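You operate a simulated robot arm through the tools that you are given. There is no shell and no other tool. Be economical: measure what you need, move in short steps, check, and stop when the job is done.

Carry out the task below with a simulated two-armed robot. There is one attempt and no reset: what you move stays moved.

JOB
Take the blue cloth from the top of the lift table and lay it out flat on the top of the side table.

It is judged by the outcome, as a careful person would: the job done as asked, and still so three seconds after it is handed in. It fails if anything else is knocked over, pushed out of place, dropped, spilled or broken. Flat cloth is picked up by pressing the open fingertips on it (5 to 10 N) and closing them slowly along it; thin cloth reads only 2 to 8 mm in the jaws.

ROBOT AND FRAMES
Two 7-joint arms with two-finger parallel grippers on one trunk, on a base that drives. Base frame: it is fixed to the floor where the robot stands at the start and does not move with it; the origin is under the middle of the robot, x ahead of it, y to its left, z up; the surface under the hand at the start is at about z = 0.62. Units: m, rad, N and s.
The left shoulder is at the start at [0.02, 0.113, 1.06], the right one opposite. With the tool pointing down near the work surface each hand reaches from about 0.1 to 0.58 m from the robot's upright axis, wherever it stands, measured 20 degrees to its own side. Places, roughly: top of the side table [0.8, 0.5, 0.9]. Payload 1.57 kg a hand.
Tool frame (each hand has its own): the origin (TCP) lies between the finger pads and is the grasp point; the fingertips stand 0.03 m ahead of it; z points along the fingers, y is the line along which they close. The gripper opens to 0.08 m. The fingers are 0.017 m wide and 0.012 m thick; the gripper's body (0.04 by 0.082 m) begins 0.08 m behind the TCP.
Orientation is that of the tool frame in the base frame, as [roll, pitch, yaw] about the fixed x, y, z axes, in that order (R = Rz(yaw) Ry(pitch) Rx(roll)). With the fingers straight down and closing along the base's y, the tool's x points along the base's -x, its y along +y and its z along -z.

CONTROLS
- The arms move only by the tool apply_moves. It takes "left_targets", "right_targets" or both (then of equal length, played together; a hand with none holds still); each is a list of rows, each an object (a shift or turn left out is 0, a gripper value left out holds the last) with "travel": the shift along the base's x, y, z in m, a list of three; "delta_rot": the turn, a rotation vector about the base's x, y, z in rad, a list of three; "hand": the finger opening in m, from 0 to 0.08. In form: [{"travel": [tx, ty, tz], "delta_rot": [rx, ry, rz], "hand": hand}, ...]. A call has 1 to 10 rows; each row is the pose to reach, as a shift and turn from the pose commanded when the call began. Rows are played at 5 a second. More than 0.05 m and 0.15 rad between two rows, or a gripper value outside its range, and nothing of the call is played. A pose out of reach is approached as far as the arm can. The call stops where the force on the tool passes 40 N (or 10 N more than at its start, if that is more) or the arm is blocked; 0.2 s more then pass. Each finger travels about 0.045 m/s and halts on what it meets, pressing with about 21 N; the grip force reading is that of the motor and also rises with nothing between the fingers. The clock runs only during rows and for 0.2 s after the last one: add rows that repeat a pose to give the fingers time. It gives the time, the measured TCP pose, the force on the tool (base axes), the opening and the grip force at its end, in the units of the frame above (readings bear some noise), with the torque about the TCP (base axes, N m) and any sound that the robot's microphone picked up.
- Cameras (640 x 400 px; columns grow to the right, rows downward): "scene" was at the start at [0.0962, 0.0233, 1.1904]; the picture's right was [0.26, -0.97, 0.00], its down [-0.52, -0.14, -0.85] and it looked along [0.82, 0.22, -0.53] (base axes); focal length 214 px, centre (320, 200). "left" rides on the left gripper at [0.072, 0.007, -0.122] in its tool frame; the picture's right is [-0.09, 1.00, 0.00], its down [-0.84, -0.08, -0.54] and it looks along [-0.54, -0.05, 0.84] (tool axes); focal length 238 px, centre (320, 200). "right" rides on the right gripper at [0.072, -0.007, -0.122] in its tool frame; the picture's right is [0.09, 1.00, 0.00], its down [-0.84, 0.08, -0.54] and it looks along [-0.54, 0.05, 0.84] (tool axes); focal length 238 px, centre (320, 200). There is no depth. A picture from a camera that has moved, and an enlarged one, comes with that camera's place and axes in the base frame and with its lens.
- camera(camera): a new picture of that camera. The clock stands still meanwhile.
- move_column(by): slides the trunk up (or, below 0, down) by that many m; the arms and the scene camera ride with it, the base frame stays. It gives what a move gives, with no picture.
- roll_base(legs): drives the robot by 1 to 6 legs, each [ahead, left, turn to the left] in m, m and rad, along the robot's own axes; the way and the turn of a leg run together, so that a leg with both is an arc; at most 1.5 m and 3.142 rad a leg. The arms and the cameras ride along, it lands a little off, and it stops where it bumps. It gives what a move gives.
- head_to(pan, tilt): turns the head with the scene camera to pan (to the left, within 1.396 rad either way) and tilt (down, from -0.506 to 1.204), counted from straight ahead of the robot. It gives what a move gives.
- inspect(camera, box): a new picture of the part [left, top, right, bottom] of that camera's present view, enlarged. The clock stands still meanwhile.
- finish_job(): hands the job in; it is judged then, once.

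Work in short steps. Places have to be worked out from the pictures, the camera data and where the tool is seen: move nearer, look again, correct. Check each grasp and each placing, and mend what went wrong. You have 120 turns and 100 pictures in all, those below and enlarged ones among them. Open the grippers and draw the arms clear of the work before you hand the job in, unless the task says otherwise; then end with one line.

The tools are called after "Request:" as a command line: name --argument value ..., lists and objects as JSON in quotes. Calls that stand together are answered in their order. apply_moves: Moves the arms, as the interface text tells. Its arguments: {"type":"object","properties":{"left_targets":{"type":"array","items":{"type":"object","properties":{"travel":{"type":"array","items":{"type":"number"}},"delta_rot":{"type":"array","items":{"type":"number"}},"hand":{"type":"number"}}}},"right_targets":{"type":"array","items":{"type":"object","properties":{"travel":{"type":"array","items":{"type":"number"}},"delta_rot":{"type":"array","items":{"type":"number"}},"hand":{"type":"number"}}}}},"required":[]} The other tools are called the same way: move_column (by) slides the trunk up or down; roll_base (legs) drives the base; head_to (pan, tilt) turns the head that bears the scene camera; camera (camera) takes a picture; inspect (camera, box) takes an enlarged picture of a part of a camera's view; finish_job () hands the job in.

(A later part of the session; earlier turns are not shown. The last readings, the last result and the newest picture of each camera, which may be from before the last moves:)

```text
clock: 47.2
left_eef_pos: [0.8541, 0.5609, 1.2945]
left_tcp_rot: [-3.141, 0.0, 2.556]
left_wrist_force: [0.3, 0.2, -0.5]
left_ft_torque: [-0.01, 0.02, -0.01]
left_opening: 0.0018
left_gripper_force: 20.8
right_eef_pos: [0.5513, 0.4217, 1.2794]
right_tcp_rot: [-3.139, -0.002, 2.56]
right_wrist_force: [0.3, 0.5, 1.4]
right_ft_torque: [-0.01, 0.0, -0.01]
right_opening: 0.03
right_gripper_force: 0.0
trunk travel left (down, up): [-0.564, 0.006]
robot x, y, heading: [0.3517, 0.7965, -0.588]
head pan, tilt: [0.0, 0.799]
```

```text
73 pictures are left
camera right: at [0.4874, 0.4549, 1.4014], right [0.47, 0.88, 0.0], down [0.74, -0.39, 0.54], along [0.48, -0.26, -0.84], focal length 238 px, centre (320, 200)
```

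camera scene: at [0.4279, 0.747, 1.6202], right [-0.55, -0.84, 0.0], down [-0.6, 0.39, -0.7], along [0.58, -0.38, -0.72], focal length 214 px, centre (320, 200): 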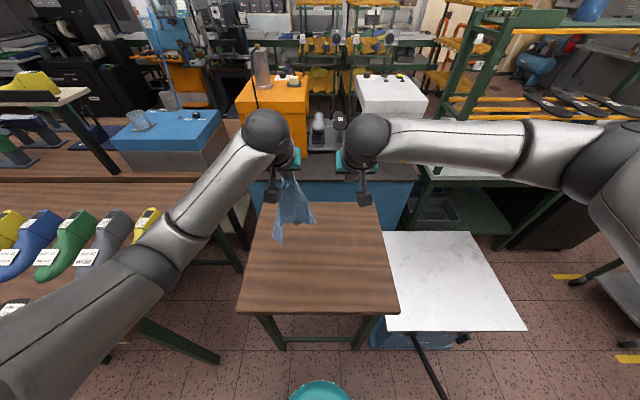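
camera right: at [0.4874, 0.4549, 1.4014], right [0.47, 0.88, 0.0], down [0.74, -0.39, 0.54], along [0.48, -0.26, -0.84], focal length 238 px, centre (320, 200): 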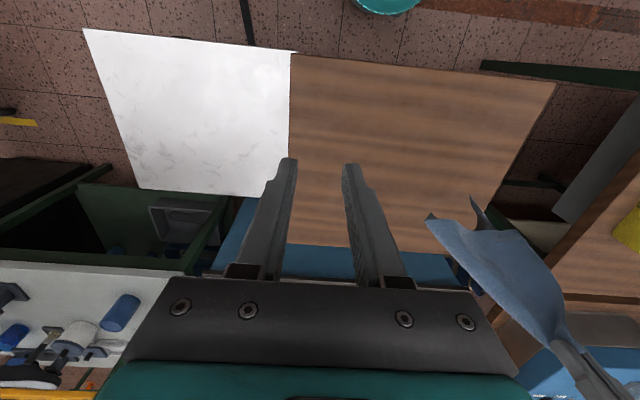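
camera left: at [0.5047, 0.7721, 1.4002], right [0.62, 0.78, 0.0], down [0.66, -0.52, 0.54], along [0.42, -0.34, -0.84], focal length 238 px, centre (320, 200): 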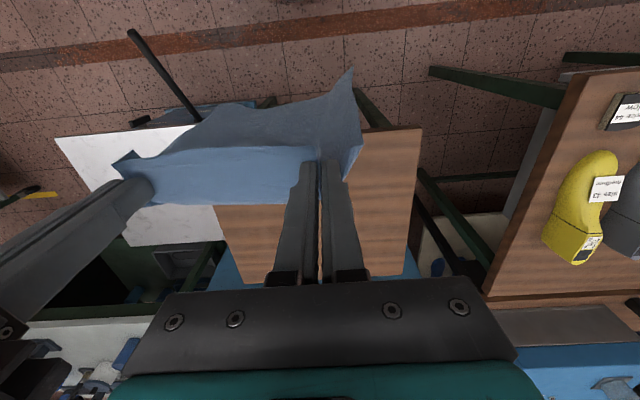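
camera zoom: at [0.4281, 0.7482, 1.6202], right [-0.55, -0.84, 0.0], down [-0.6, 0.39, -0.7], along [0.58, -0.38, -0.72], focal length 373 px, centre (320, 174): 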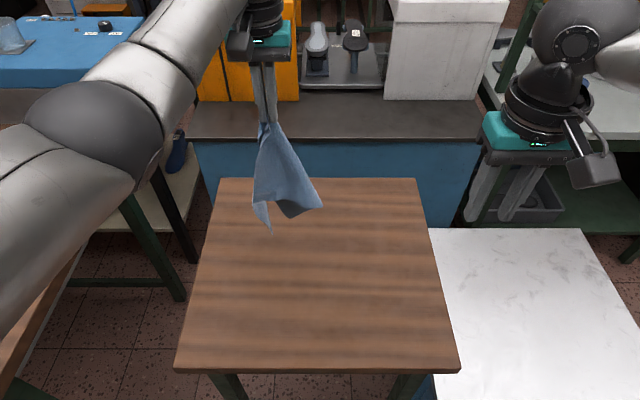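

Left still has its corner. I'll shift it right so the cloth's tail lands near the table's centre, then lay the cloth down while pulling back toward the near-left of the table.

Request:
apply_moves --left_targets '[{"travel": [-0.027, -0.041, 0.0]}, {"travel": [-0.055, -0.083, 0.0]}, {"travel": [-0.055, -0.083, -0.02]}, {"travel": [-0.055, -0.083, -0.04]}, {"travel": [-0.055, -0.083, -0.04]}]'

Request:
apply_moves --left_targets '[{"travel": [-0.012, 0.03, -0.015]}, {"travel": [-0.025, 0.06, -0.035]}, {"travel": [-0.037, 0.09, -0.06]}, {"travel": [-0.05, 0.12, -0.09]}, {"travel": [-0.06, 0.145, -0.12]}, {"travel": [-0.068, 0.165, -0.15]}, {"travel": [-0.075, 0.185, -0.18]}, {"travel": [-0.083, 0.205, -0.21]}, {"travel": [-0.09, 0.222, -0.24]}, {"travel": [-0.09, 0.222, -0.24]}]'

Request:
camera --camera "scene"

Request:
camera --camera "left"

```text
refused: row 2 steps farther than a row can; nothing moved
```

```text
clock: 49.4
left_eef_pos: [0.7612, 0.7818, 1.0522]
left_tcp_rot: [3.141, 0.003, 2.56]
left_wrist_force: [-0.3, -0.6, 0.3]
left_ft_torque: [0.0, 0.01, -0.02]
left_opening: 0.0023
left_gripper_force: 21.0
right_eef_pos: [0.5525, 0.4187, 1.28]
right_tcp_rot: [-3.14, -0.001, 2.562]
right_wrist_force: [0.1, 0.5, 0.1]
right_ft_torque: [-0.02, 0.01, 0.01]
right_opening: 0.0301
right_gripper_force: 0.0
trunk travel left (down, up): [-0.564, 0.006]
robot x, y, heading: [0.3545, 0.7972, -0.583]
head pan, tilt: [0.0, 0.799]
```

```text
72 pictures are left
camera scene: at [0.4275, 0.7471, 1.6202], right [-0.55, -0.84, 0.0], down [-0.6, 0.39, -0.7], along [0.58, -0.38, -0.72], focal length 214 px, centre (320, 200)
```

scene: 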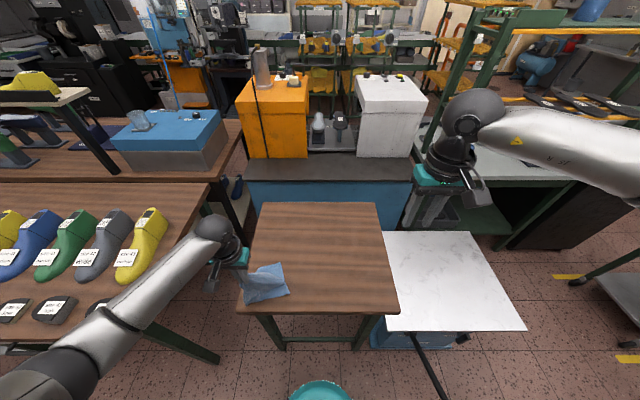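

```text
71 pictures are left
camera left: at [0.7042, 0.8285, 1.1744], right [0.63, 0.78, 0.0], down [0.66, -0.52, 0.54], along [0.42, -0.34, -0.84], focal length 238 px, centre (320, 200)
```

left: 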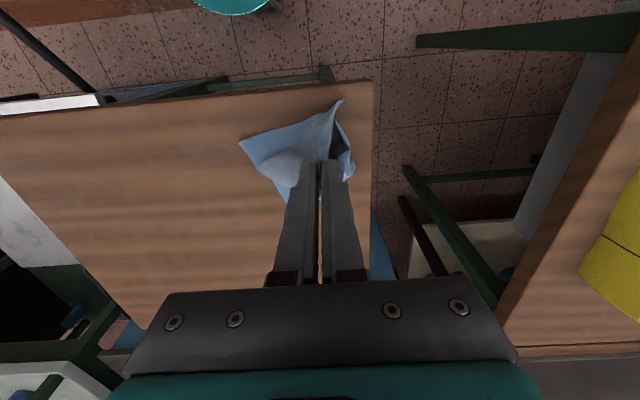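

The first call was refused for a too-long step, so the lay-down went too far left. The cloth is still held; I'll lift back up the same way and redo it from further right.

Request:
apply_moves --left_targets '[{"travel": [0.0, 0.0, 0.04]}, {"travel": [0.005, -0.01, 0.085]}, {"travel": [0.012, -0.03, 0.12]}, {"travel": [0.024, -0.06, 0.15]}, {"travel": [0.036, -0.09, 0.18]}, {"travel": [0.048, -0.125, 0.2]}, {"travel": [0.06, -0.16, 0.22]}, {"travel": [0.06, -0.2, 0.23]}, {"travel": [0.05, -0.245, 0.24]}, {"travel": [0.03, -0.29, 0.24]}]'

Request:
inspect --camera "scene" --box '[200, 100, 440, 330]'

```text
clock: 51.6
left_eef_pos: [0.7904, 0.4907, 1.2958]
left_tcp_rot: [3.14, 0.002, 2.557]
left_wrist_force: [0.3, 0.2, 1.2]
left_ft_torque: [-0.01, -0.02, -0.02]
left_opening: 0.0019
left_gripper_force: 21.3
right_eef_pos: [0.5506, 0.4182, 1.2788]
right_tcp_rot: [3.141, 0.001, 2.56]
right_wrist_force: [-0.5, -0.4, 0.2]
right_ft_torque: [0.04, -0.02, 0.01]
right_opening: 0.03
right_gripper_force: 0.1
trunk travel left (down, up): [-0.564, 0.006]
robot x, y, heading: [0.3498, 0.795, -0.579]
head pan, tilt: [0.0, 0.799]
```

```text
1.74 times, centred on (320, 215) of scene
camera zoom: at [0.4257, 0.7457, 1.6203], right [-0.55, -0.84, 0.0], down [-0.6, 0.4, -0.7], along [0.58, -0.38, -0.72], focal length 373 px, centre (320, 174)
```

zoom: 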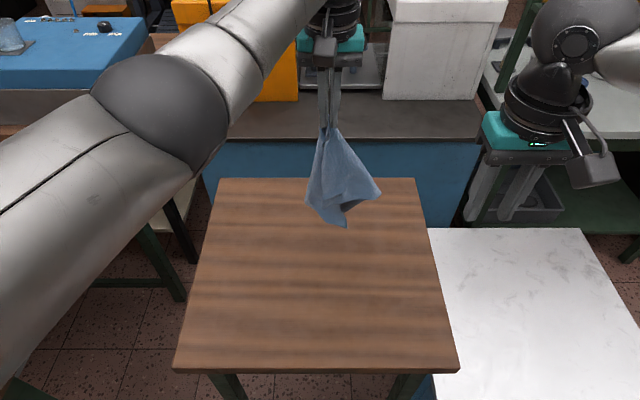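

Now lower and pull back from the centre toward the near-left.

Request:
apply_moves --left_targets '[{"travel": [0, 0, -0.03]}, {"travel": [0, 0, -0.055]}, {"travel": [-0.012, 0.024, -0.075]}, {"travel": [-0.026, 0.05, -0.1]}, {"travel": [-0.042, 0.08, -0.125]}, {"travel": [-0.057, 0.11, -0.152]}, {"travel": [-0.07, 0.135, -0.185]}, {"travel": [-0.082, 0.158, -0.22]}, {"travel": [-0.092, 0.178, -0.26]}, {"travel": [-0.1, 0.194, -0.3]}]'

Request:
inspect --camera "scene" --box '[200, 150, 440, 330]'

Request:
camera --camera "left"

```text
clock: 53.8
left_eef_pos: [0.694, 0.6886, 0.9967]
left_tcp_rot: [3.14, 0.004, 2.558]
left_wrist_force: [-0.3, 0.4, -0.3]
left_ft_torque: [0.01, 0.02, -0.02]
left_opening: 0.0019
left_gripper_force: 20.9
right_eef_pos: [0.5518, 0.4201, 1.2795]
right_tcp_rot: [-3.14, 0.0, 2.561]
right_wrist_force: [-0.2, -0.8, 0.7]
right_ft_torque: [0.02, -0.02, 0.01]
right_opening: 0.03
right_gripper_force: 0.0
trunk travel left (down, up): [-0.564, 0.006]
robot x, y, heading: [0.3529, 0.7954, -0.582]
head pan, tilt: [0.0, 0.799]
```

```text
2.22 times, centred on (320, 240) of scene
camera zoom: at [0.4272, 0.7478, 1.6203], right [-0.55, -0.84, 0.0], down [-0.6, 0.39, -0.7], along [0.58, -0.38, -0.72], focal length 477 px, centre (320, 111)
```

zoom: 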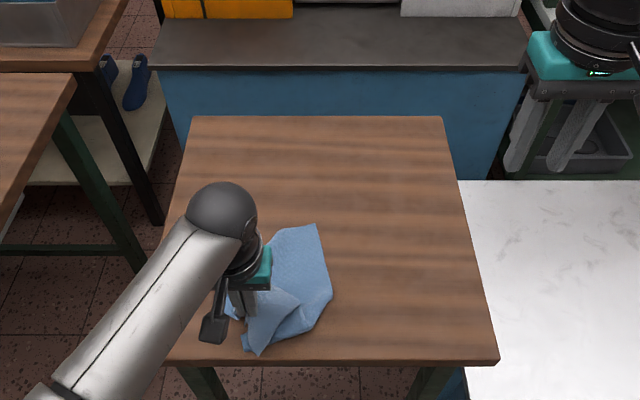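

```text
68 pictures are left
camera left: at [0.6378, 0.7343, 1.1185], right [0.63, 0.78, 0.0], down [0.65, -0.52, 0.54], along [0.42, -0.34, -0.84], focal length 238 px, centre (320, 200)
```

left: 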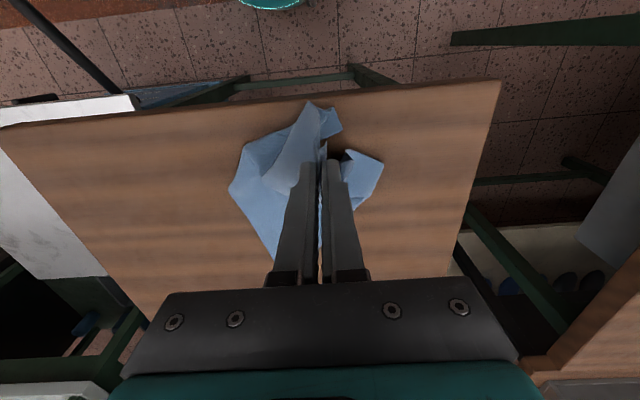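

Request:
inspect --camera "left" --box '[200, 80, 420, 280]'

Request:
inspect --camera "scene" --box '[250, 220, 350, 300]'

```text
2.00 times, centred on (310, 180) of left
camera zoom: at [0.6378, 0.7343, 1.1185], right [0.63, 0.78, 0.0], down [0.65, -0.52, 0.54], along [0.42, -0.34, -0.84], focal length 477 px, centre (340, 240)
```

zoom: 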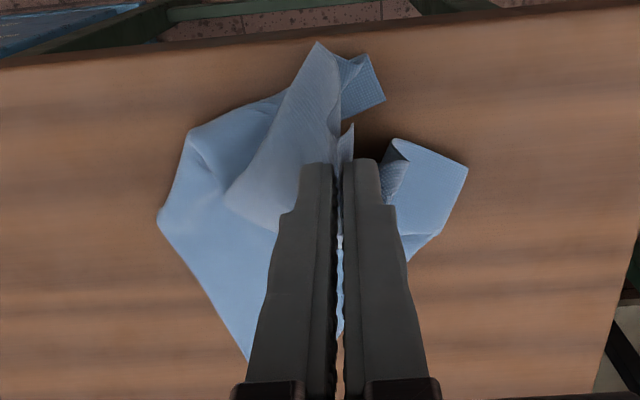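

```text
5.00 times, centred on (300, 260) of scene
camera zoom: at [0.4272, 0.7478, 1.6203], right [-0.55, -0.84, 0.0], down [-0.6, 0.39, -0.7], along [0.58, -0.38, -0.72], focal length 1072 px, centre (420, -100)
```

zoom: 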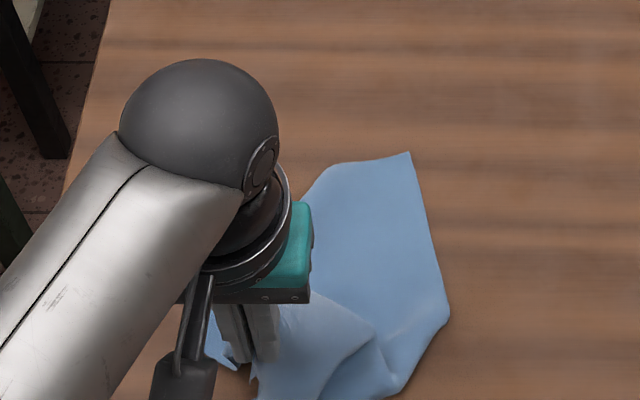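

The cloth is on the table but partly folded, with the held corner still up. I'll lower the left until it touches the table (measuring the table height too), release, and look at it uncovered.

Request:
apply_moves --left_targets '[{"travel": [0, 0.0, -0.03]}, {"travel": [0, 0, -0.05]}, {"travel": [0, 0, -0.06]}, {"travel": [0, 0, -0.065]}, {"travel": [0, 0, -0.065]}]'

```text
clock: 55.0
left_eef_pos: [0.6936, 0.6867, 0.929]
left_tcp_rot: [-3.141, 0.002, 2.558]
left_wrist_force: [-0.7, 0.0, -0.5]
left_ft_torque: [-0.01, 0.01, 0.03]
left_opening: 0.0022
left_gripper_force: 21.3
right_eef_pos: [0.5522, 0.4203, 1.2799]
right_tcp_rot: [-3.139, -0.001, 2.562]
right_wrist_force: [-0.1, -0.4, 0.4]
right_ft_torque: [-0.01, -0.02, -0.01]
right_opening: 0.03
right_gripper_force: 0.1
trunk travel left (down, up): [-0.564, 0.006]
robot x, y, heading: [0.3514, 0.7956, -0.582]
head pan, tilt: [0.0, 0.799]
```

Request:
apply_moves --left_targets '[{"travel": [0, 0.0, -0.004]}, {"travel": [0, 0, -0.007]}, {"travel": [0, 0, -0.01]}, {"travel": [0, 0, -0.01]}]'

```text
clock: 56.0
left_eef_pos: [0.6917, 0.6861, 0.9186]
left_tcp_rot: [-3.141, 0.001, 2.559]
left_wrist_force: [0.2, 0.1, 0.2]
left_ft_torque: [-0.02, 0.0, 0.0]
left_opening: 0.0021
left_gripper_force: 21.3
right_eef_pos: [0.5514, 0.4197, 1.2798]
right_tcp_rot: [-3.139, -0.001, 2.559]
right_wrist_force: [-0.2, 0.7, -0.3]
right_ft_torque: [0.0, -0.03, 0.01]
right_opening: 0.0301
right_gripper_force: 0.0
trunk travel left (down, up): [-0.564, 0.006]
robot x, y, heading: [0.3522, 0.8004, -0.578]
head pan, tilt: [0.0, 0.799]
```

Very close to the top. I'll open the left here, raise it and swing it to the left so I can see the cloth.

Request:
apply_moves --left_targets '[{"hand": 0.02}, {"hand": 0.03}, {"travel": [0, 0, 0.04]}, {"travel": [0, 0, 0.085]}, {"travel": [0.0, 0.0, 0.13]}, {"travel": [0.02, 0.035, 0.15]}, {"travel": [0.045, 0.07, 0.17]}, {"travel": [0.07, 0.105, 0.19]}, {"travel": [0.09, 0.14, 0.21]}, {"travel": [0.11, 0.175, 0.23]}]'

Request:
inspect --camera "scene" --box '[230, 190, 410, 320]'

Request:
camera --camera "left"

```text
clock: 58.2
left_eef_pos: [0.8045, 0.8616, 1.1497]
left_tcp_rot: [-3.14, 0.003, 2.556]
left_wrist_force: [-0.5, -0.2, 0.5]
left_ft_torque: [0.0, 0.01, 0.01]
left_opening: 0.0302
left_gripper_force: 0.2
right_eef_pos: [0.5521, 0.4204, 1.2813]
right_tcp_rot: [-3.137, 0.0, 2.561]
right_wrist_force: [0.4, 0.5, -0.4]
right_ft_torque: [0.01, 0.01, 0.01]
right_opening: 0.0301
right_gripper_force: 0.0
trunk travel left (down, up): [-0.564, 0.006]
robot x, y, heading: [0.351, 0.7967, -0.585]
head pan, tilt: [0.0, 0.799]
```

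```text
3.08 times, centred on (320, 255) of scene
camera zoom: at [0.4278, 0.7483, 1.6203], right [-0.55, -0.84, 0.0], down [-0.6, 0.39, -0.7], along [0.58, -0.38, -0.72], focal length 660 px, centre (320, 31)
```

zoom: 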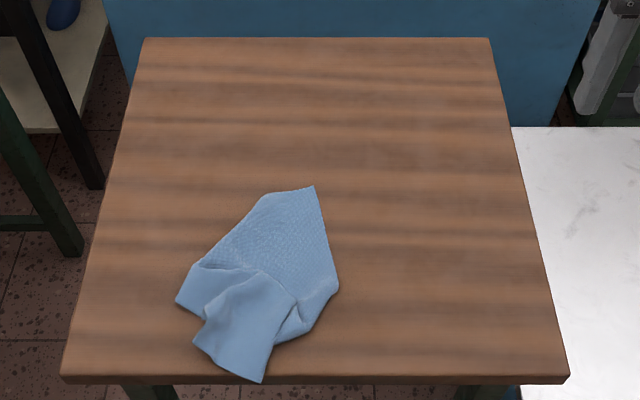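

```text
64 pictures are left
camera left: at [0.7478, 0.9082, 1.2703], right [0.63, 0.78, 0.0], down [0.66, -0.52, 0.54], along [0.42, -0.34, -0.84], focal length 238 px, centre (320, 200)
```

left: 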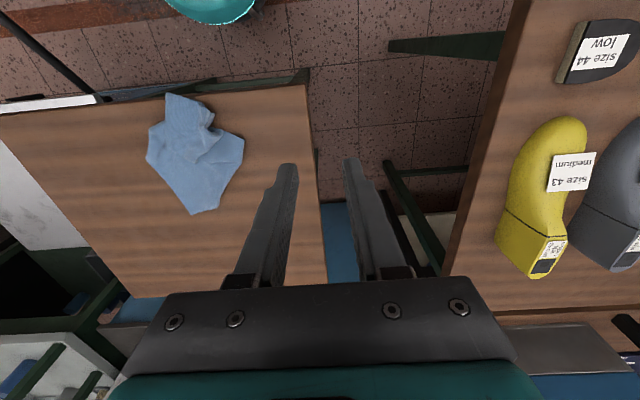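

Request:
inspect --camera "scene" --box '[270, 235, 340, 305]'

Request:
inspect --camera "left" --box '[130, 80, 260, 220]'

```text
5.71 times, centred on (305, 270) of scene
camera zoom: at [0.4278, 0.7483, 1.6203], right [-0.55, -0.84, 0.0], down [-0.6, 0.39, -0.7], along [0.58, -0.38, -0.72], focal length 1226 px, centre (406, -200)
```

zoom: 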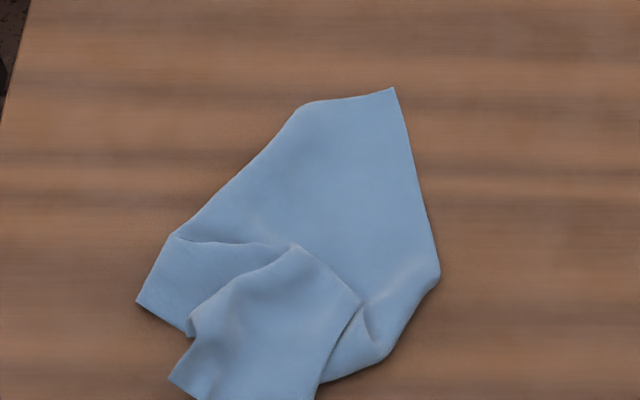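

```text
2.86 times, centred on (195, 150) of left
camera zoom: at [0.7478, 0.9082, 1.2703], right [0.63, 0.78, 0.0], down [0.66, -0.52, 0.54], along [0.42, -0.34, -0.84], focal length 681 px, centre (677, 343)
```

zoom: 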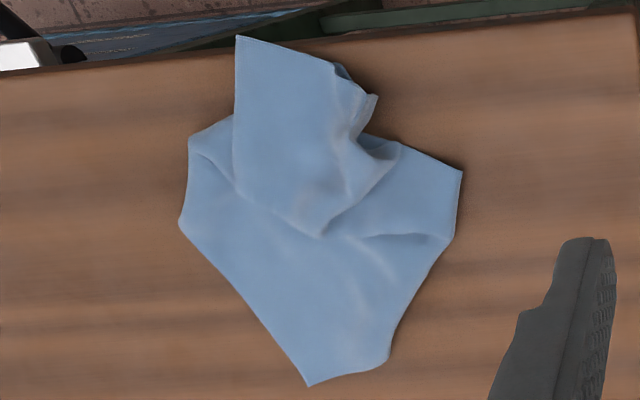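

I read the cloth as crumpled but in order: C at about (0.64,0.69) on the table edge, D near (0.71,0.72), A at (0.76,0.72), B at (0.80,0.52). I'll bring the right hand over C's flap to pick it up first.

Request:
apply_moves --right_targets '[{"travel": [0.012, 0.027, -0.02], "hand": 0.028}, {"travel": [0.025, 0.054, -0.05]}, {"travel": [0.037, 0.081, -0.08]}, {"travel": [0.05, 0.108, -0.11]}, {"travel": [0.062, 0.135, -0.14]}, {"travel": [0.075, 0.162, -0.17]}, {"travel": [0.087, 0.189, -0.205]}, {"travel": [0.099, 0.216, -0.24]}, {"travel": [0.112, 0.243, -0.275]}, {"travel": [0.124, 0.27, -0.31]}]'

Request:
camera --camera "right"

Request:
inspect --camera "scene" --box '[230, 190, 410, 320]'

```text
clock: 60.4
left_eef_pos: [0.8042, 0.8623, 1.1493]
left_tcp_rot: [-3.138, 0.001, 2.56]
left_wrist_force: [-0.4, 0.1, 0.7]
left_ft_torque: [-0.02, 0.03, -0.01]
left_opening: 0.0302
left_gripper_force: 0.2
right_eef_pos: [0.6778, 0.6928, 0.9614]
right_tcp_rot: [-3.139, 0.0, 2.56]
right_wrist_force: [0.3, -0.3, 0.4]
right_ft_torque: [0.01, 0.04, 0.02]
right_opening: 0.028
right_gripper_force: 0.1
trunk travel left (down, up): [-0.564, 0.006]
robot x, y, heading: [0.3543, 0.7948, -0.58]
head pan, tilt: [0.0, 0.799]
```

```text
61 pictures are left
camera right: at [0.6129, 0.7269, 1.0826], right [0.47, 0.88, 0.0], down [0.74, -0.39, 0.54], along [0.48, -0.26, -0.84], focal length 238 px, centre (320, 200)
```

right: 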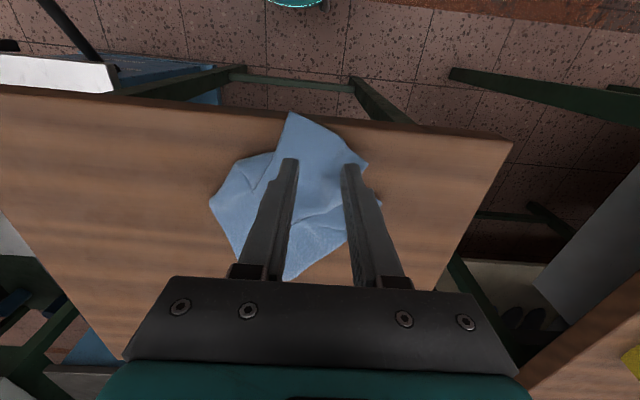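

```text
3.08 times, centred on (320, 255) of scene
camera zoom: at [0.4278, 0.7492, 1.6203], right [-0.55, -0.84, 0.0], down [-0.6, 0.39, -0.7], along [0.58, -0.38, -0.72], focal length 660 px, centre (320, 31)
```

zoom: 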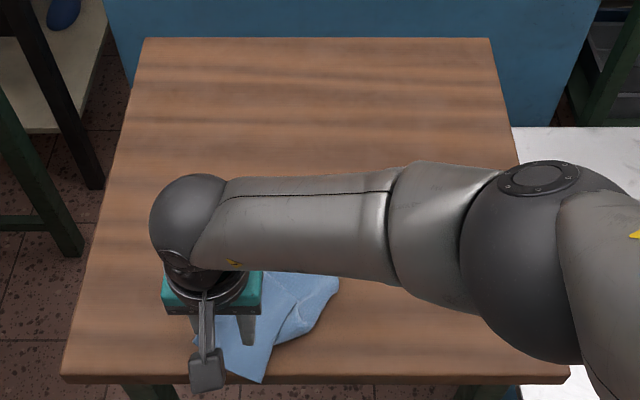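

Request:
inspect --camera "right" --box '[190, 90, 410, 290]'

```text
2.00 times, centred on (300, 190) of right
camera zoom: at [0.6129, 0.7269, 1.0826], right [0.47, 0.88, 0.0], down [0.74, -0.39, 0.54], along [0.48, -0.26, -0.84], focal length 477 px, centre (360, 220)
```

zoom: 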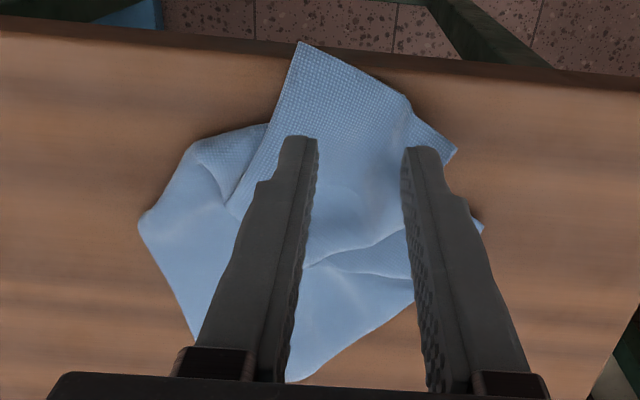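

Clear view: the flap's edge runs from C to D, and the fingers will straddle it just inside. I'll shift 1 cm toward C and lower to just above the cloth.

Request:
apply_moves --right_targets '[{"travel": [-0.0055, -0.008, -0.02]}, {"travel": [-0.0055, -0.008, -0.04]}, {"travel": [-0.0055, -0.008, -0.045]}, {"travel": [-0.0055, -0.008, -0.048]}, {"travel": [-0.0055, -0.008, -0.048]}]'

Request:
inspect --camera "right" --box '[190, 90, 410, 290]'

```text
clock: 61.6
left_eef_pos: [0.8025, 0.8617, 1.1485]
left_tcp_rot: [-3.141, 0.002, 2.559]
left_wrist_force: [0.1, -0.6, 0.0]
left_ft_torque: [-0.04, 0.01, 0.0]
left_opening: 0.0301
left_gripper_force: 0.1
right_eef_pos: [0.6702, 0.6832, 0.9197]
right_tcp_rot: [-3.14, 0.0, 2.561]
right_wrist_force: [0.0, 0.0, -0.3]
right_ft_torque: [-0.03, -0.04, 0.01]
right_opening: 0.0281
right_gripper_force: 0.2
trunk travel left (down, up): [-0.564, 0.006]
robot x, y, heading: [0.3485, 0.7965, -0.585]
head pan, tilt: [0.0, 0.799]
```

```text
2.00 times, centred on (300, 190) of right
camera zoom: at [0.6066, 0.7168, 1.0408], right [0.47, 0.88, 0.0], down [0.74, -0.39, 0.54], along [0.48, -0.26, -0.84], focal length 477 px, centre (360, 220)
```

zoom: 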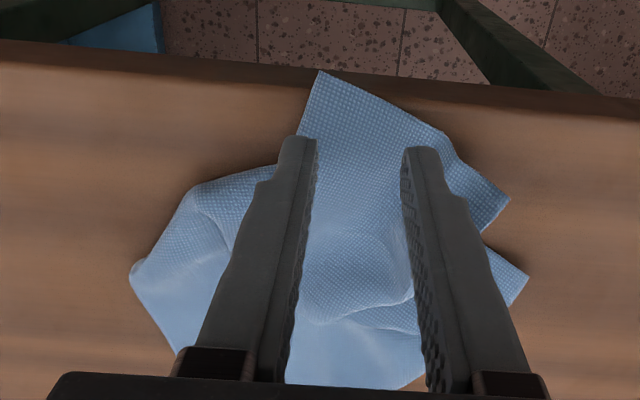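

Request:
apply_moves --right_targets '[{"travel": [0, 0, -0.003]}, {"travel": [0, 0, -0.005]}, {"travel": [0, 0, -0.007]}, {"travel": [0, 0, -0.008]}, {"travel": [0, 0, -0.008]}]'

```text
clock: 63.0
left_eef_pos: [0.8036, 0.8608, 1.1492]
left_tcp_rot: [-3.14, 0.0, 2.558]
left_wrist_force: [0.0, -0.1, 0.1]
left_ft_torque: [0.04, -0.01, 0.01]
left_opening: 0.0297
left_gripper_force: 0.0
right_eef_pos: [0.6723, 0.6475, 0.9118]
right_tcp_rot: [-3.108, 0.023, 2.531]
right_wrist_force: [0.7, 0.3, 0.0]
right_ft_torque: [0.0, -0.01, -0.01]
right_opening: 0.0281
right_gripper_force: 0.0
trunk travel left (down, up): [-0.564, 0.006]
robot x, y, heading: [0.3515, 0.7963, -0.582]
head pan, tilt: [0.0, 0.799]
stopped in row 5 (right hand): the arm was blocked; the commanded pose is now the measured one
```

The right arm got blocked and slid sideways 3.6 cm. The trunk is too high for this low reach, so I'll raise the hands and look before lowering the trunk.

Request:
apply_moves --right_targets '[{"travel": [0, 0, 0.04], "delta_rot": [-0.01, -0.03, 0.03]}, {"travel": [0, 0, 0.08], "delta_rot": [-0.01, -0.03, 0.03]}, {"travel": [0, 0, 0.12], "delta_rot": [-0.01, -0.03, 0.03]}, {"travel": [0, 0, 0.16], "delta_rot": [-0.01, -0.03, 0.03]}, {"travel": [0, 0, 0.2], "delta_rot": [-0.01, -0.03, 0.03]}]' --left_targets '[{"travel": [0, 0, 0.02]}, {"travel": [0, 0, 0.04]}, {"travel": [0, 0, 0.06]}, {"travel": [0, 0, 0.08]}, {"travel": [0, 0, 0.1]}]'

Request:
camera --camera "scene"

```text
clock: 64.2
left_eef_pos: [0.8022, 0.863, 1.2501]
left_tcp_rot: [-3.14, -0.002, 2.559]
left_wrist_force: [0.2, -0.7, -0.4]
left_ft_torque: [-0.02, -0.04, -0.01]
left_opening: 0.0299
left_gripper_force: 0.1
right_eef_pos: [0.6715, 0.6533, 1.1104]
right_tcp_rot: [-3.121, 0.05, 2.563]
right_wrist_force: [0.2, 0.8, -0.7]
right_ft_torque: [0.01, -0.03, 0.01]
right_opening: 0.0282
right_gripper_force: 0.1
trunk travel left (down, up): [-0.564, 0.006]
robot x, y, heading: [0.3508, 0.7971, -0.581]
head pan, tilt: [0.0, 0.799]
```

```text
57 pictures are left
camera scene: at [0.4272, 0.7476, 1.6203], right [-0.55, -0.84, 0.0], down [-0.6, 0.39, -0.7], along [0.58, -0.38, -0.72], focal length 214 px, centre (320, 200)
```

scene: 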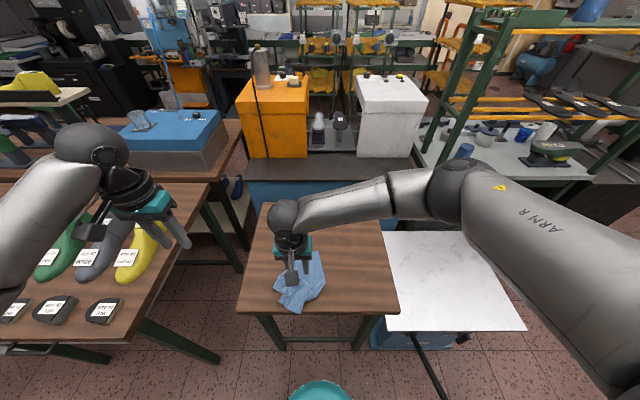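

I'll correct the right tool's tilt, raise the left clear of the shoes, then lower the trunk 0.15 m.

Request:
apply_moves --right_targets '[{"travel": [0, 0, 0.03], "delta_rot": [0.02, 0.015, 0]}, {"travel": [0, 0, 0.06], "delta_rot": [0.044, 0.031, 0]}, {"travel": [0, 0, 0.06], "delta_rot": [0.044, 0.031, 0]}]' --left_targets '[{"travel": [-0.02, 0.0, 0.04]}, {"travel": [-0.04, 0.0, 0.08]}, {"travel": [-0.06, 0, 0.12]}]'

Request:
move_column --by -0.15

Request:
camera --camera "right"

Request:
camera --camera "scene"

```text
clock: 65.0
left_eef_pos: [0.7416, 0.8604, 1.3665]
left_tcp_rot: [-3.141, 0.0, 2.559]
left_wrist_force: [0.1, 0.2, 0.4]
left_ft_torque: [0.0, 0.0, 0.0]
left_opening: 0.03
left_gripper_force: 0.0
right_eef_pos: [0.6725, 0.6515, 1.1719]
right_tcp_rot: [3.141, 0.0, 2.564]
right_wrist_force: [0.7, 0.0, -0.3]
right_ft_torque: [0.03, -0.02, 0.0]
right_opening: 0.028
right_gripper_force: 0.2
trunk travel left (down, up): [-0.564, 0.006]
robot x, y, heading: [0.3512, 0.7971, -0.582]
head pan, tilt: [0.0, 0.799]
```

```text
clock: 66.7
left_eef_pos: [0.7428, 0.8598, 1.2173]
left_tcp_rot: [-3.141, 0.0, 2.559]
left_wrist_force: [-0.3, 0.1, 0.8]
left_ft_torque: [0.02, 0.02, 0.0]
left_opening: 0.03
left_gripper_force: 0.1
right_eef_pos: [0.6726, 0.6515, 1.0201]
right_tcp_rot: [3.142, 0.0, 2.564]
right_wrist_force: [0.4, -0.6, 0.2]
right_ft_torque: [0.01, 0.01, -0.02]
right_opening: 0.0279
right_gripper_force: 0.0
trunk travel left (down, up): [-0.414, 0.156]
robot x, y, heading: [0.3526, 0.7998, -0.585]
head pan, tilt: [0.0, 0.799]
```

```text
56 pictures are left
camera right: at [0.6091, 0.6863, 1.1412], right [0.47, 0.88, 0.0], down [0.74, -0.39, 0.54], along [0.48, -0.25, -0.84], focal length 238 px, centre (320, 200)
```

right: 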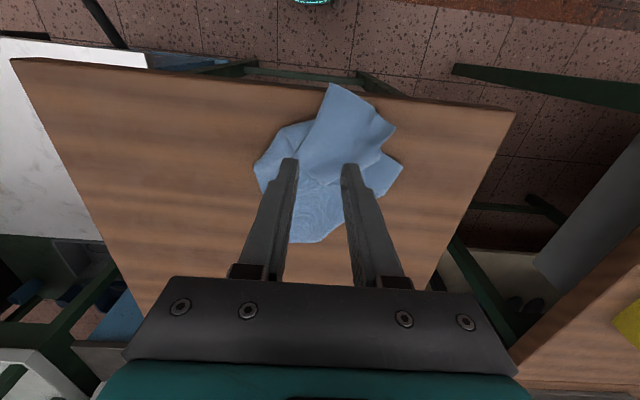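

```text
55 pictures are left
camera scene: at [0.4271, 0.7474, 1.4703], right [-0.55, -0.84, 0.0], down [-0.6, 0.39, -0.7], along [0.58, -0.38, -0.72], focal length 214 px, centre (320, 200)
```

scene: 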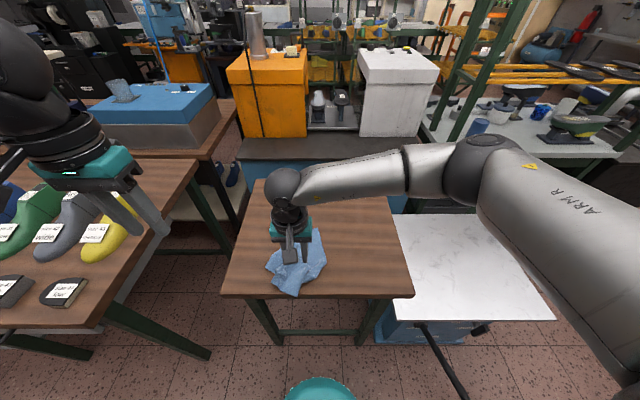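

Cloth unchanged: C still at (0.642,0.683). I'll move over it and lower to just above.

Request:
apply_moves --right_targets '[{"travel": [0.0, 0.016, -0.035]}, {"travel": [0.0, 0.033, -0.07]}, {"travel": [0.0, 0.033, -0.095]}, {"travel": [0.0, 0.033, -0.102]}, {"travel": [0.0, 0.033, -0.102]}]'

Request:
inspect --camera "right" --box '[190, 90, 410, 290]'

```text
clock: 67.9
left_eef_pos: [0.7429, 0.8609, 1.2152]
left_tcp_rot: [-3.139, 0.003, 2.561]
left_wrist_force: [-0.4, 0.7, -1.3]
left_ft_torque: [0.0, 0.0, 0.01]
left_opening: 0.0299
left_gripper_force: 0.1
right_eef_pos: [0.6732, 0.6856, 0.9192]
right_tcp_rot: [3.141, -0.001, 2.565]
right_wrist_force: [-1.3, -0.6, 0.5]
right_ft_torque: [-0.02, -0.01, 0.01]
right_opening: 0.0278
right_gripper_force: 0.0
trunk travel left (down, up): [-0.414, 0.156]
robot x, y, heading: [0.3519, 0.7981, -0.585]
head pan, tilt: [0.0, 0.799]
```

```text
2.00 times, centred on (300, 190) of right
camera zoom: at [0.6088, 0.7194, 1.0392], right [0.47, 0.88, 0.0], down [0.74, -0.39, 0.54], along [0.48, -0.25, -0.84], focal length 477 px, centre (360, 220)
```

zoom: 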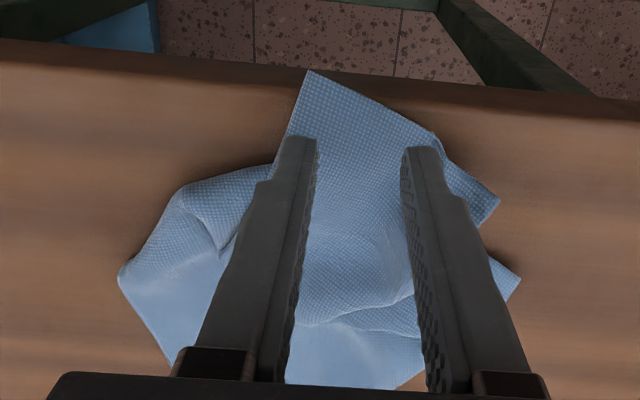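

Well placed again. Now feeling down for contact in small steps.

Request:
apply_moves --right_targets '[{"travel": [0, 0, -0.003]}, {"travel": [0, 0, -0.005]}, {"travel": [0, 0, -0.007]}, {"travel": [0, 0, -0.007]}]'

```text
clock: 68.9
left_eef_pos: [0.7414, 0.8595, 1.2153]
left_tcp_rot: [-3.141, 0.002, 2.558]
left_wrist_force: [0.0, -1.0, 0.4]
left_ft_torque: [0.0, 0.04, 0.01]
left_opening: 0.0302
left_gripper_force: 0.1
right_eef_pos: [0.6737, 0.6856, 0.9115]
right_tcp_rot: [3.141, 0.001, 2.564]
right_wrist_force: [-0.3, 0.0, 0.0]
right_ft_torque: [0.0, 0.01, 0.02]
right_opening: 0.0282
right_gripper_force: 0.0
trunk travel left (down, up): [-0.414, 0.156]
robot x, y, heading: [0.3544, 0.7949, -0.582]
head pan, tilt: [0.0, 0.799]
```

Request:
apply_moves --right_targets '[{"travel": [0, 0, -0.002]}, {"travel": [0, 0, -0.004]}, {"travel": [0, 0, -0.006]}, {"travel": [0, 0, -0.006]}]'

```text
clock: 69.9
left_eef_pos: [0.742, 0.8602, 1.2163]
left_tcp_rot: [-3.141, 0.002, 2.559]
left_wrist_force: [-0.3, -0.2, 0.0]
left_ft_torque: [-0.02, -0.02, -0.02]
left_opening: 0.0298
left_gripper_force: 0.1
right_eef_pos: [0.6734, 0.6845, 0.9061]
right_tcp_rot: [3.141, 0.0, 2.564]
right_wrist_force: [0.6, 0.5, -0.2]
right_ft_torque: [-0.02, -0.03, -0.04]
right_opening: 0.028
right_gripper_force: 0.1
trunk travel left (down, up): [-0.414, 0.156]
robot x, y, heading: [0.3503, 0.7992, -0.584]
head pan, tilt: [0.0, 0.799]
```

Request:
apply_moves --right_targets '[{"travel": [0, 0, -0.002]}, {"travel": [0, 0, -0.004]}, {"travel": [0, 0, -0.006]}, {"travel": [0, 0, -0.007]}, {"travel": [0, 0, -0.007]}]'

Request:
inspect --camera "right" --box '[190, 90, 410, 290]'

```text
clock: 71.1
left_eef_pos: [0.7438, 0.86, 1.2164]
left_tcp_rot: [-3.14, 0.001, 2.558]
left_wrist_force: [0.8, -1.0, 0.3]
left_ft_torque: [0.04, -0.01, -0.04]
left_opening: 0.0299
left_gripper_force: 0.1
right_eef_pos: [0.6734, 0.6844, 0.8982]
right_tcp_rot: [3.141, -0.003, 2.564]
right_wrist_force: [0.4, 0.0, -0.4]
right_ft_torque: [-0.03, 0.0, 0.0]
right_opening: 0.0283
right_gripper_force: 0.1
trunk travel left (down, up): [-0.414, 0.156]
robot x, y, heading: [0.3558, 0.7936, -0.585]
head pan, tilt: [0.0, 0.799]
```

```text
2.00 times, centred on (300, 190) of right
camera zoom: at [0.6088, 0.7183, 1.0188], right [0.47, 0.88, 0.0], down [0.74, -0.39, 0.54], along [0.48, -0.25, -0.84], focal length 477 px, centre (360, 220)
```

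zoom: 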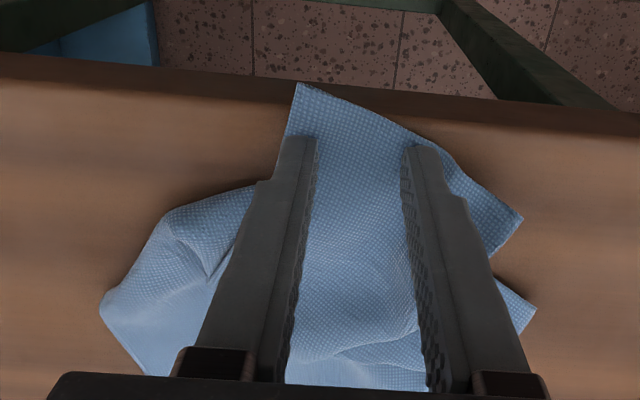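

Request:
apply_moves --right_targets '[{"travel": [0, 0, -0.002]}, {"travel": [0, 0, -0.004]}, {"travel": [0, 0, -0.006]}, {"travel": [0, 0, -0.006]}]'

```text
clock: 72.1
left_eef_pos: [0.741, 0.8595, 1.217]
left_tcp_rot: [-3.141, 0.002, 2.56]
left_wrist_force: [0.6, -0.4, 0.1]
left_ft_torque: [0.0, 0.03, 0.01]
left_opening: 0.0299
left_gripper_force: 0.1
right_eef_pos: [0.6747, 0.6855, 0.8926]
right_tcp_rot: [3.141, 0.001, 2.564]
right_wrist_force: [-0.6, -2.4, 18.3]
right_ft_torque: [0.09, -0.2, -0.04]
right_opening: 0.0266
right_gripper_force: 0.0
trunk travel left (down, up): [-0.414, 0.156]
robot x, y, heading: [0.35, 0.7979, -0.586]
head pan, tilt: [0.0, 0.799]
```

Contact at TCP 0.893, so the table top is at about z 0.863. I'll ease slightly and close slowly.

Request:
apply_moves --right_targets '[{"travel": [0, 0, 0.0008], "hand": 0.026}, {"travel": [0, 0, 0.0008], "hand": 0.022}, {"travel": [0, 0, 0.0008], "hand": 0.018}, {"travel": [0, 0, 0.0008], "hand": 0.014}, {"travel": [0, 0, 0.0008], "hand": 0.01}, {"travel": [0, 0, 0.0008], "hand": 0.006}, {"travel": [0, 0, 0.0008], "hand": 0.002}, {"travel": [0, 0, 0.0008], "hand": 0.0}, {"travel": [0, 0, 0.0008], "hand": 0.0}]'

Request:
inspect --camera "right" --box '[190, 90, 410, 290]'

```text
clock: 74.1
left_eef_pos: [0.7406, 0.8602, 1.2161]
left_tcp_rot: [-3.141, 0.001, 2.56]
left_wrist_force: [-0.4, 0.1, 0.7]
left_ft_torque: [-0.01, -0.01, -0.01]
left_opening: 0.0293
left_gripper_force: 0.0
right_eef_pos: [0.6738, 0.6855, 0.8921]
right_tcp_rot: [3.14, 0.0, 2.564]
right_wrist_force: [-0.1, 2.9, 22.6]
right_ft_torque: [0.21, -0.11, 0.0]
right_opening: 0.0024
right_gripper_force: 20.8
trunk travel left (down, up): [-0.414, 0.156]
robot x, y, heading: [0.3538, 0.7979, -0.585]
head pan, tilt: [0.0, 0.799]
```

```text
2.00 times, centred on (300, 190) of right
camera zoom: at [0.6093, 0.7203, 1.0134], right [0.47, 0.88, 0.0], down [0.74, -0.39, 0.54], along [0.48, -0.25, -0.84], focal length 477 px, centre (360, 220)
```

zoom: 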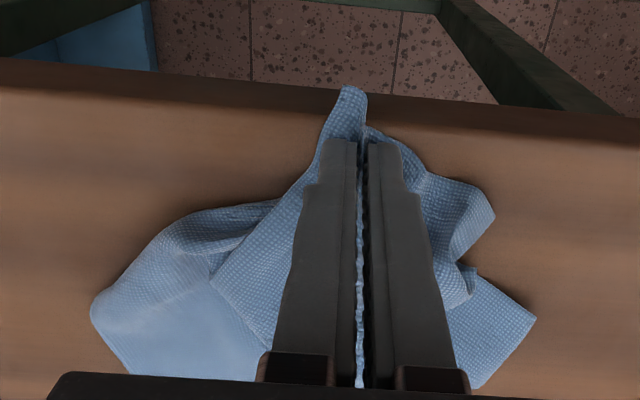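

Gripped at 2.4 mm. I'll lift and carry it toward the table's middle-right to see how it opens.

Request:
apply_moves --right_targets '[{"travel": [0.0, -0.005, 0.03]}, {"travel": [0.004, -0.02, 0.065]}, {"travel": [0.008, -0.04, 0.1]}, {"travel": [0.012, -0.06, 0.135]}, {"travel": [0.016, -0.08, 0.17]}, {"travel": [0.02, -0.1, 0.205]}, {"travel": [0.024, -0.12, 0.235]}, {"travel": [0.028, -0.138, 0.26]}, {"travel": [0.028, -0.138, 0.29]}, {"travel": [0.028, -0.138, 0.29]}]'

Request:
camera --camera "scene"

Request:
camera --camera "left"

```text
clock: 76.3
left_eef_pos: [0.7438, 0.8596, 1.2168]
left_tcp_rot: [3.14, 0.003, 2.558]
left_wrist_force: [0.5, -0.3, -0.7]
left_ft_torque: [-0.01, 0.0, 0.01]
left_opening: 0.0297
left_gripper_force: 0.1
right_eef_pos: [0.7048, 0.5473, 1.1814]
right_tcp_rot: [-3.14, 0.0, 2.564]
right_wrist_force: [0.4, -0.8, 0.2]
right_ft_torque: [0.03, -0.01, 0.02]
right_opening: 0.0019
right_gripper_force: 20.9
trunk travel left (down, up): [-0.414, 0.156]
robot x, y, heading: [0.3528, 0.7937, -0.582]
head pan, tilt: [0.0, 0.799]
```

```text
51 pictures are left
camera scene: at [0.4274, 0.7472, 1.4702], right [-0.55, -0.84, 0.0], down [-0.6, 0.39, -0.7], along [0.58, -0.38, -0.72], focal length 214 px, centre (320, 200)
```

scene: 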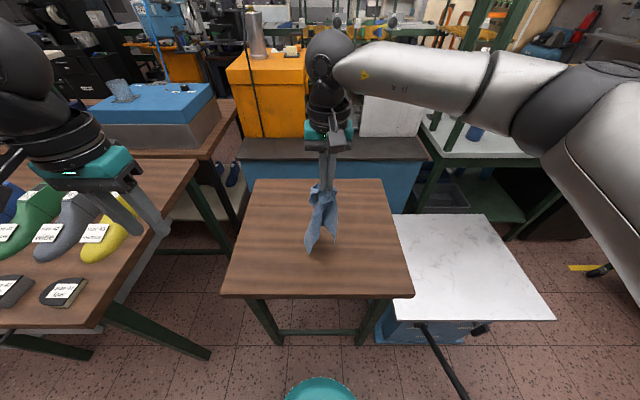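

```text
50 pictures are left
camera left: at [0.6867, 0.9058, 1.3372], right [0.63, 0.78, 0.0], down [0.66, -0.52, 0.54], along [0.42, -0.34, -0.84], focal length 238 px, centre (320, 200)
```

left: 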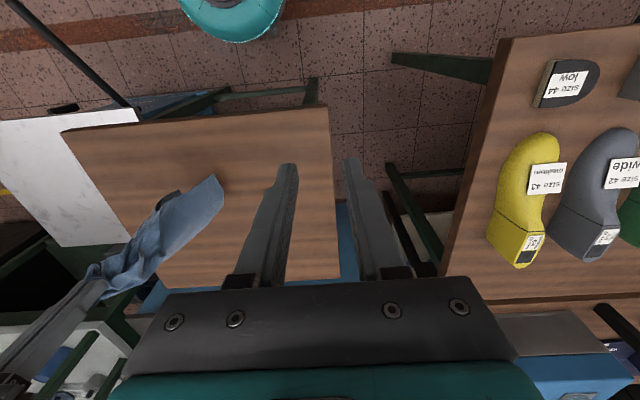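

Request:
inspect --camera "scene" --box '[280, 160, 380, 260]'

Request:
inspect --camera "left" --box '[70, 160, 240, 310]'

```text
4.00 times, centred on (330, 210) of scene
camera zoom: at [0.4274, 0.7472, 1.4702], right [-0.55, -0.84, 0.0], down [-0.6, 0.39, -0.7], along [0.58, -0.38, -0.72], focal length 858 px, centre (280, 160)
```

zoom: 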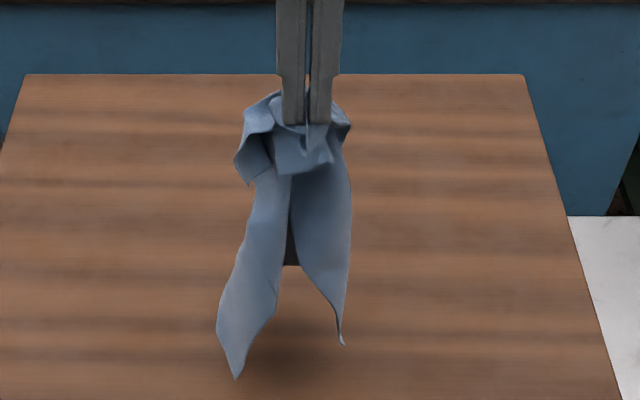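

```text
2.67 times, centred on (155, 235) of left
camera zoom: at [0.6867, 0.9058, 1.3372], right [0.63, 0.78, 0.0], down [0.66, -0.52, 0.54], along [0.42, -0.34, -0.84], focal length 636 px, centre (760, 107)
```

zoom: 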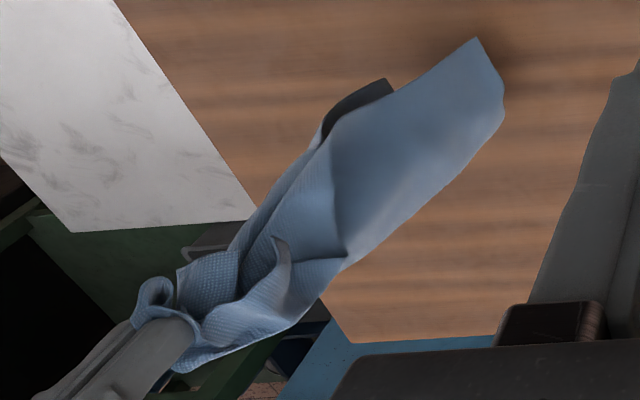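

It hangs from the middle of the C–D edge with A and B as the two lower tips. I'll lay it with the tips nearest me by touching them down and moving the hand away, so both hands can then take A and B.

Request:
apply_moves --right_targets '[{"travel": [-0.025, 0.016, 0]}, {"travel": [-0.05, 0.033, -0.01]}, {"travel": [-0.05, 0.033, -0.03]}, {"travel": [-0.021, 0.014, -0.045]}, {"travel": [0.008, -0.006, -0.065]}, {"travel": [0.038, -0.025, -0.095]}, {"travel": [0.063, -0.041, -0.13]}, {"travel": [0.083, -0.055, -0.17]}, {"travel": [0.1, -0.066, -0.21]}, {"travel": [0.108, -0.072, -0.25]}]'

Request:
inspect --camera "scene" --box '[210, 160, 430, 320]'

Request:
camera --camera "left"

```text
clock: 78.5
left_eef_pos: [0.7431, 0.8617, 1.2154]
left_tcp_rot: [-3.141, 0.003, 2.557]
left_wrist_force: [-0.3, 1.5, 0.2]
left_ft_torque: [-0.07, 0.01, -0.05]
left_opening: 0.0298
left_gripper_force: 0.1
right_eef_pos: [0.7741, 0.4821, 0.9566]
right_tcp_rot: [-3.14, -0.001, 2.566]
right_wrist_force: [-0.3, 1.2, -0.1]
right_ft_torque: [-0.05, 0.04, -0.02]
right_opening: 0.0019
right_gripper_force: 21.1
right hand out of reach, approached as far as the arm can: row 9, 10
trunk travel left (down, up): [-0.414, 0.156]
robot x, y, heading: [0.3533, 0.7953, -0.582]
head pan, tilt: [0.0, 0.799]
```

```text
2.50 times, centred on (320, 240) of scene
camera zoom: at [0.4279, 0.7486, 1.4703], right [-0.55, -0.84, 0.0], down [-0.6, 0.39, -0.7], along [0.58, -0.38, -0.72], focal length 536 px, centre (320, 100)
```

zoom: 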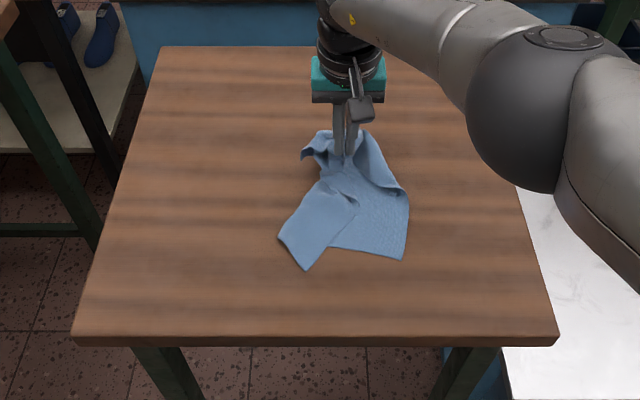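

```text
46 pictures are left
camera left: at [0.6872, 0.9072, 1.337], right [0.63, 0.78, 0.0], down [0.66, -0.52, 0.54], along [0.42, -0.34, -0.84], focal length 238 px, centre (320, 200)
```

left: 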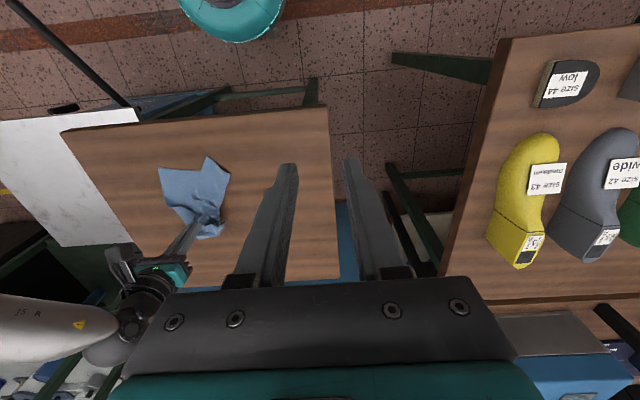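

Good: the two near corners are laid out toward me, with the left one folded over. I'll lower the right hand as an anchor and inspect closely.

Request:
apply_moves --right_targets '[{"travel": [-0.008, 0.005, -0.02]}, {"travel": [-0.016, 0.01, -0.04]}, {"travel": [-0.016, 0.01, -0.05]}, {"travel": [-0.016, 0.01, -0.05]}]'

Request:
inspect --camera "scene" --box '[290, 200, 370, 275]'

Request:
inspect --camera "left" --box '[140, 140, 260, 250]'

```text
clock: 79.5
left_eef_pos: [0.7429, 0.8599, 1.2158]
left_tcp_rot: [-3.141, 0.002, 2.558]
left_wrist_force: [-0.4, 0.3, 0.3]
left_ft_torque: [0.03, 0.01, -0.01]
left_opening: 0.0299
left_gripper_force: 0.1
right_eef_pos: [0.7562, 0.4924, 0.9088]
right_tcp_rot: [-3.14, -0.001, 2.566]
right_wrist_force: [-0.1, 0.4, 1.0]
right_ft_torque: [0.02, 0.01, 0.0]
right_opening: 0.0023
right_gripper_force: 20.8
trunk travel left (down, up): [-0.414, 0.156]
robot x, y, heading: [0.3502, 0.7979, -0.587]
head pan, tilt: [0.0, 0.799]
```

```text
5.33 times, centred on (330, 238) of scene
camera zoom: at [0.4271, 0.7471, 1.4703], right [-0.55, -0.84, 0.0], down [-0.6, 0.39, -0.7], along [0.58, -0.38, -0.72], focal length 1144 px, centre (267, 0)
```

zoom: 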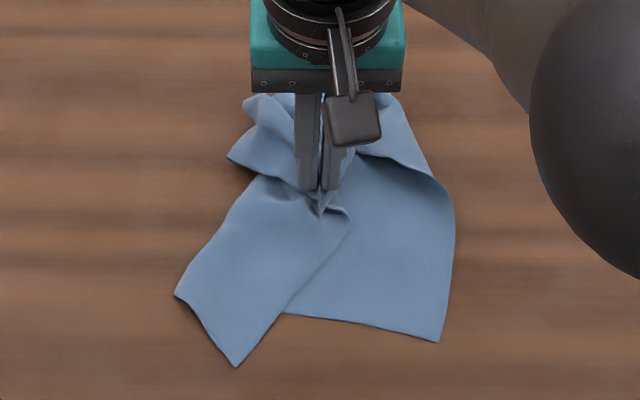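

```text
3.64 times, centred on (200, 195) of left
camera zoom: at [0.6865, 0.9058, 1.3373], right [0.63, 0.78, 0.0], down [0.66, -0.52, 0.54], along [0.42, -0.34, -0.84], focal length 867 px, centre (756, 218)
```

zoom: 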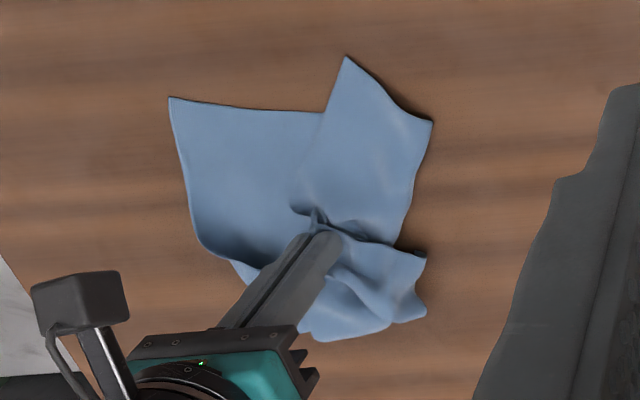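

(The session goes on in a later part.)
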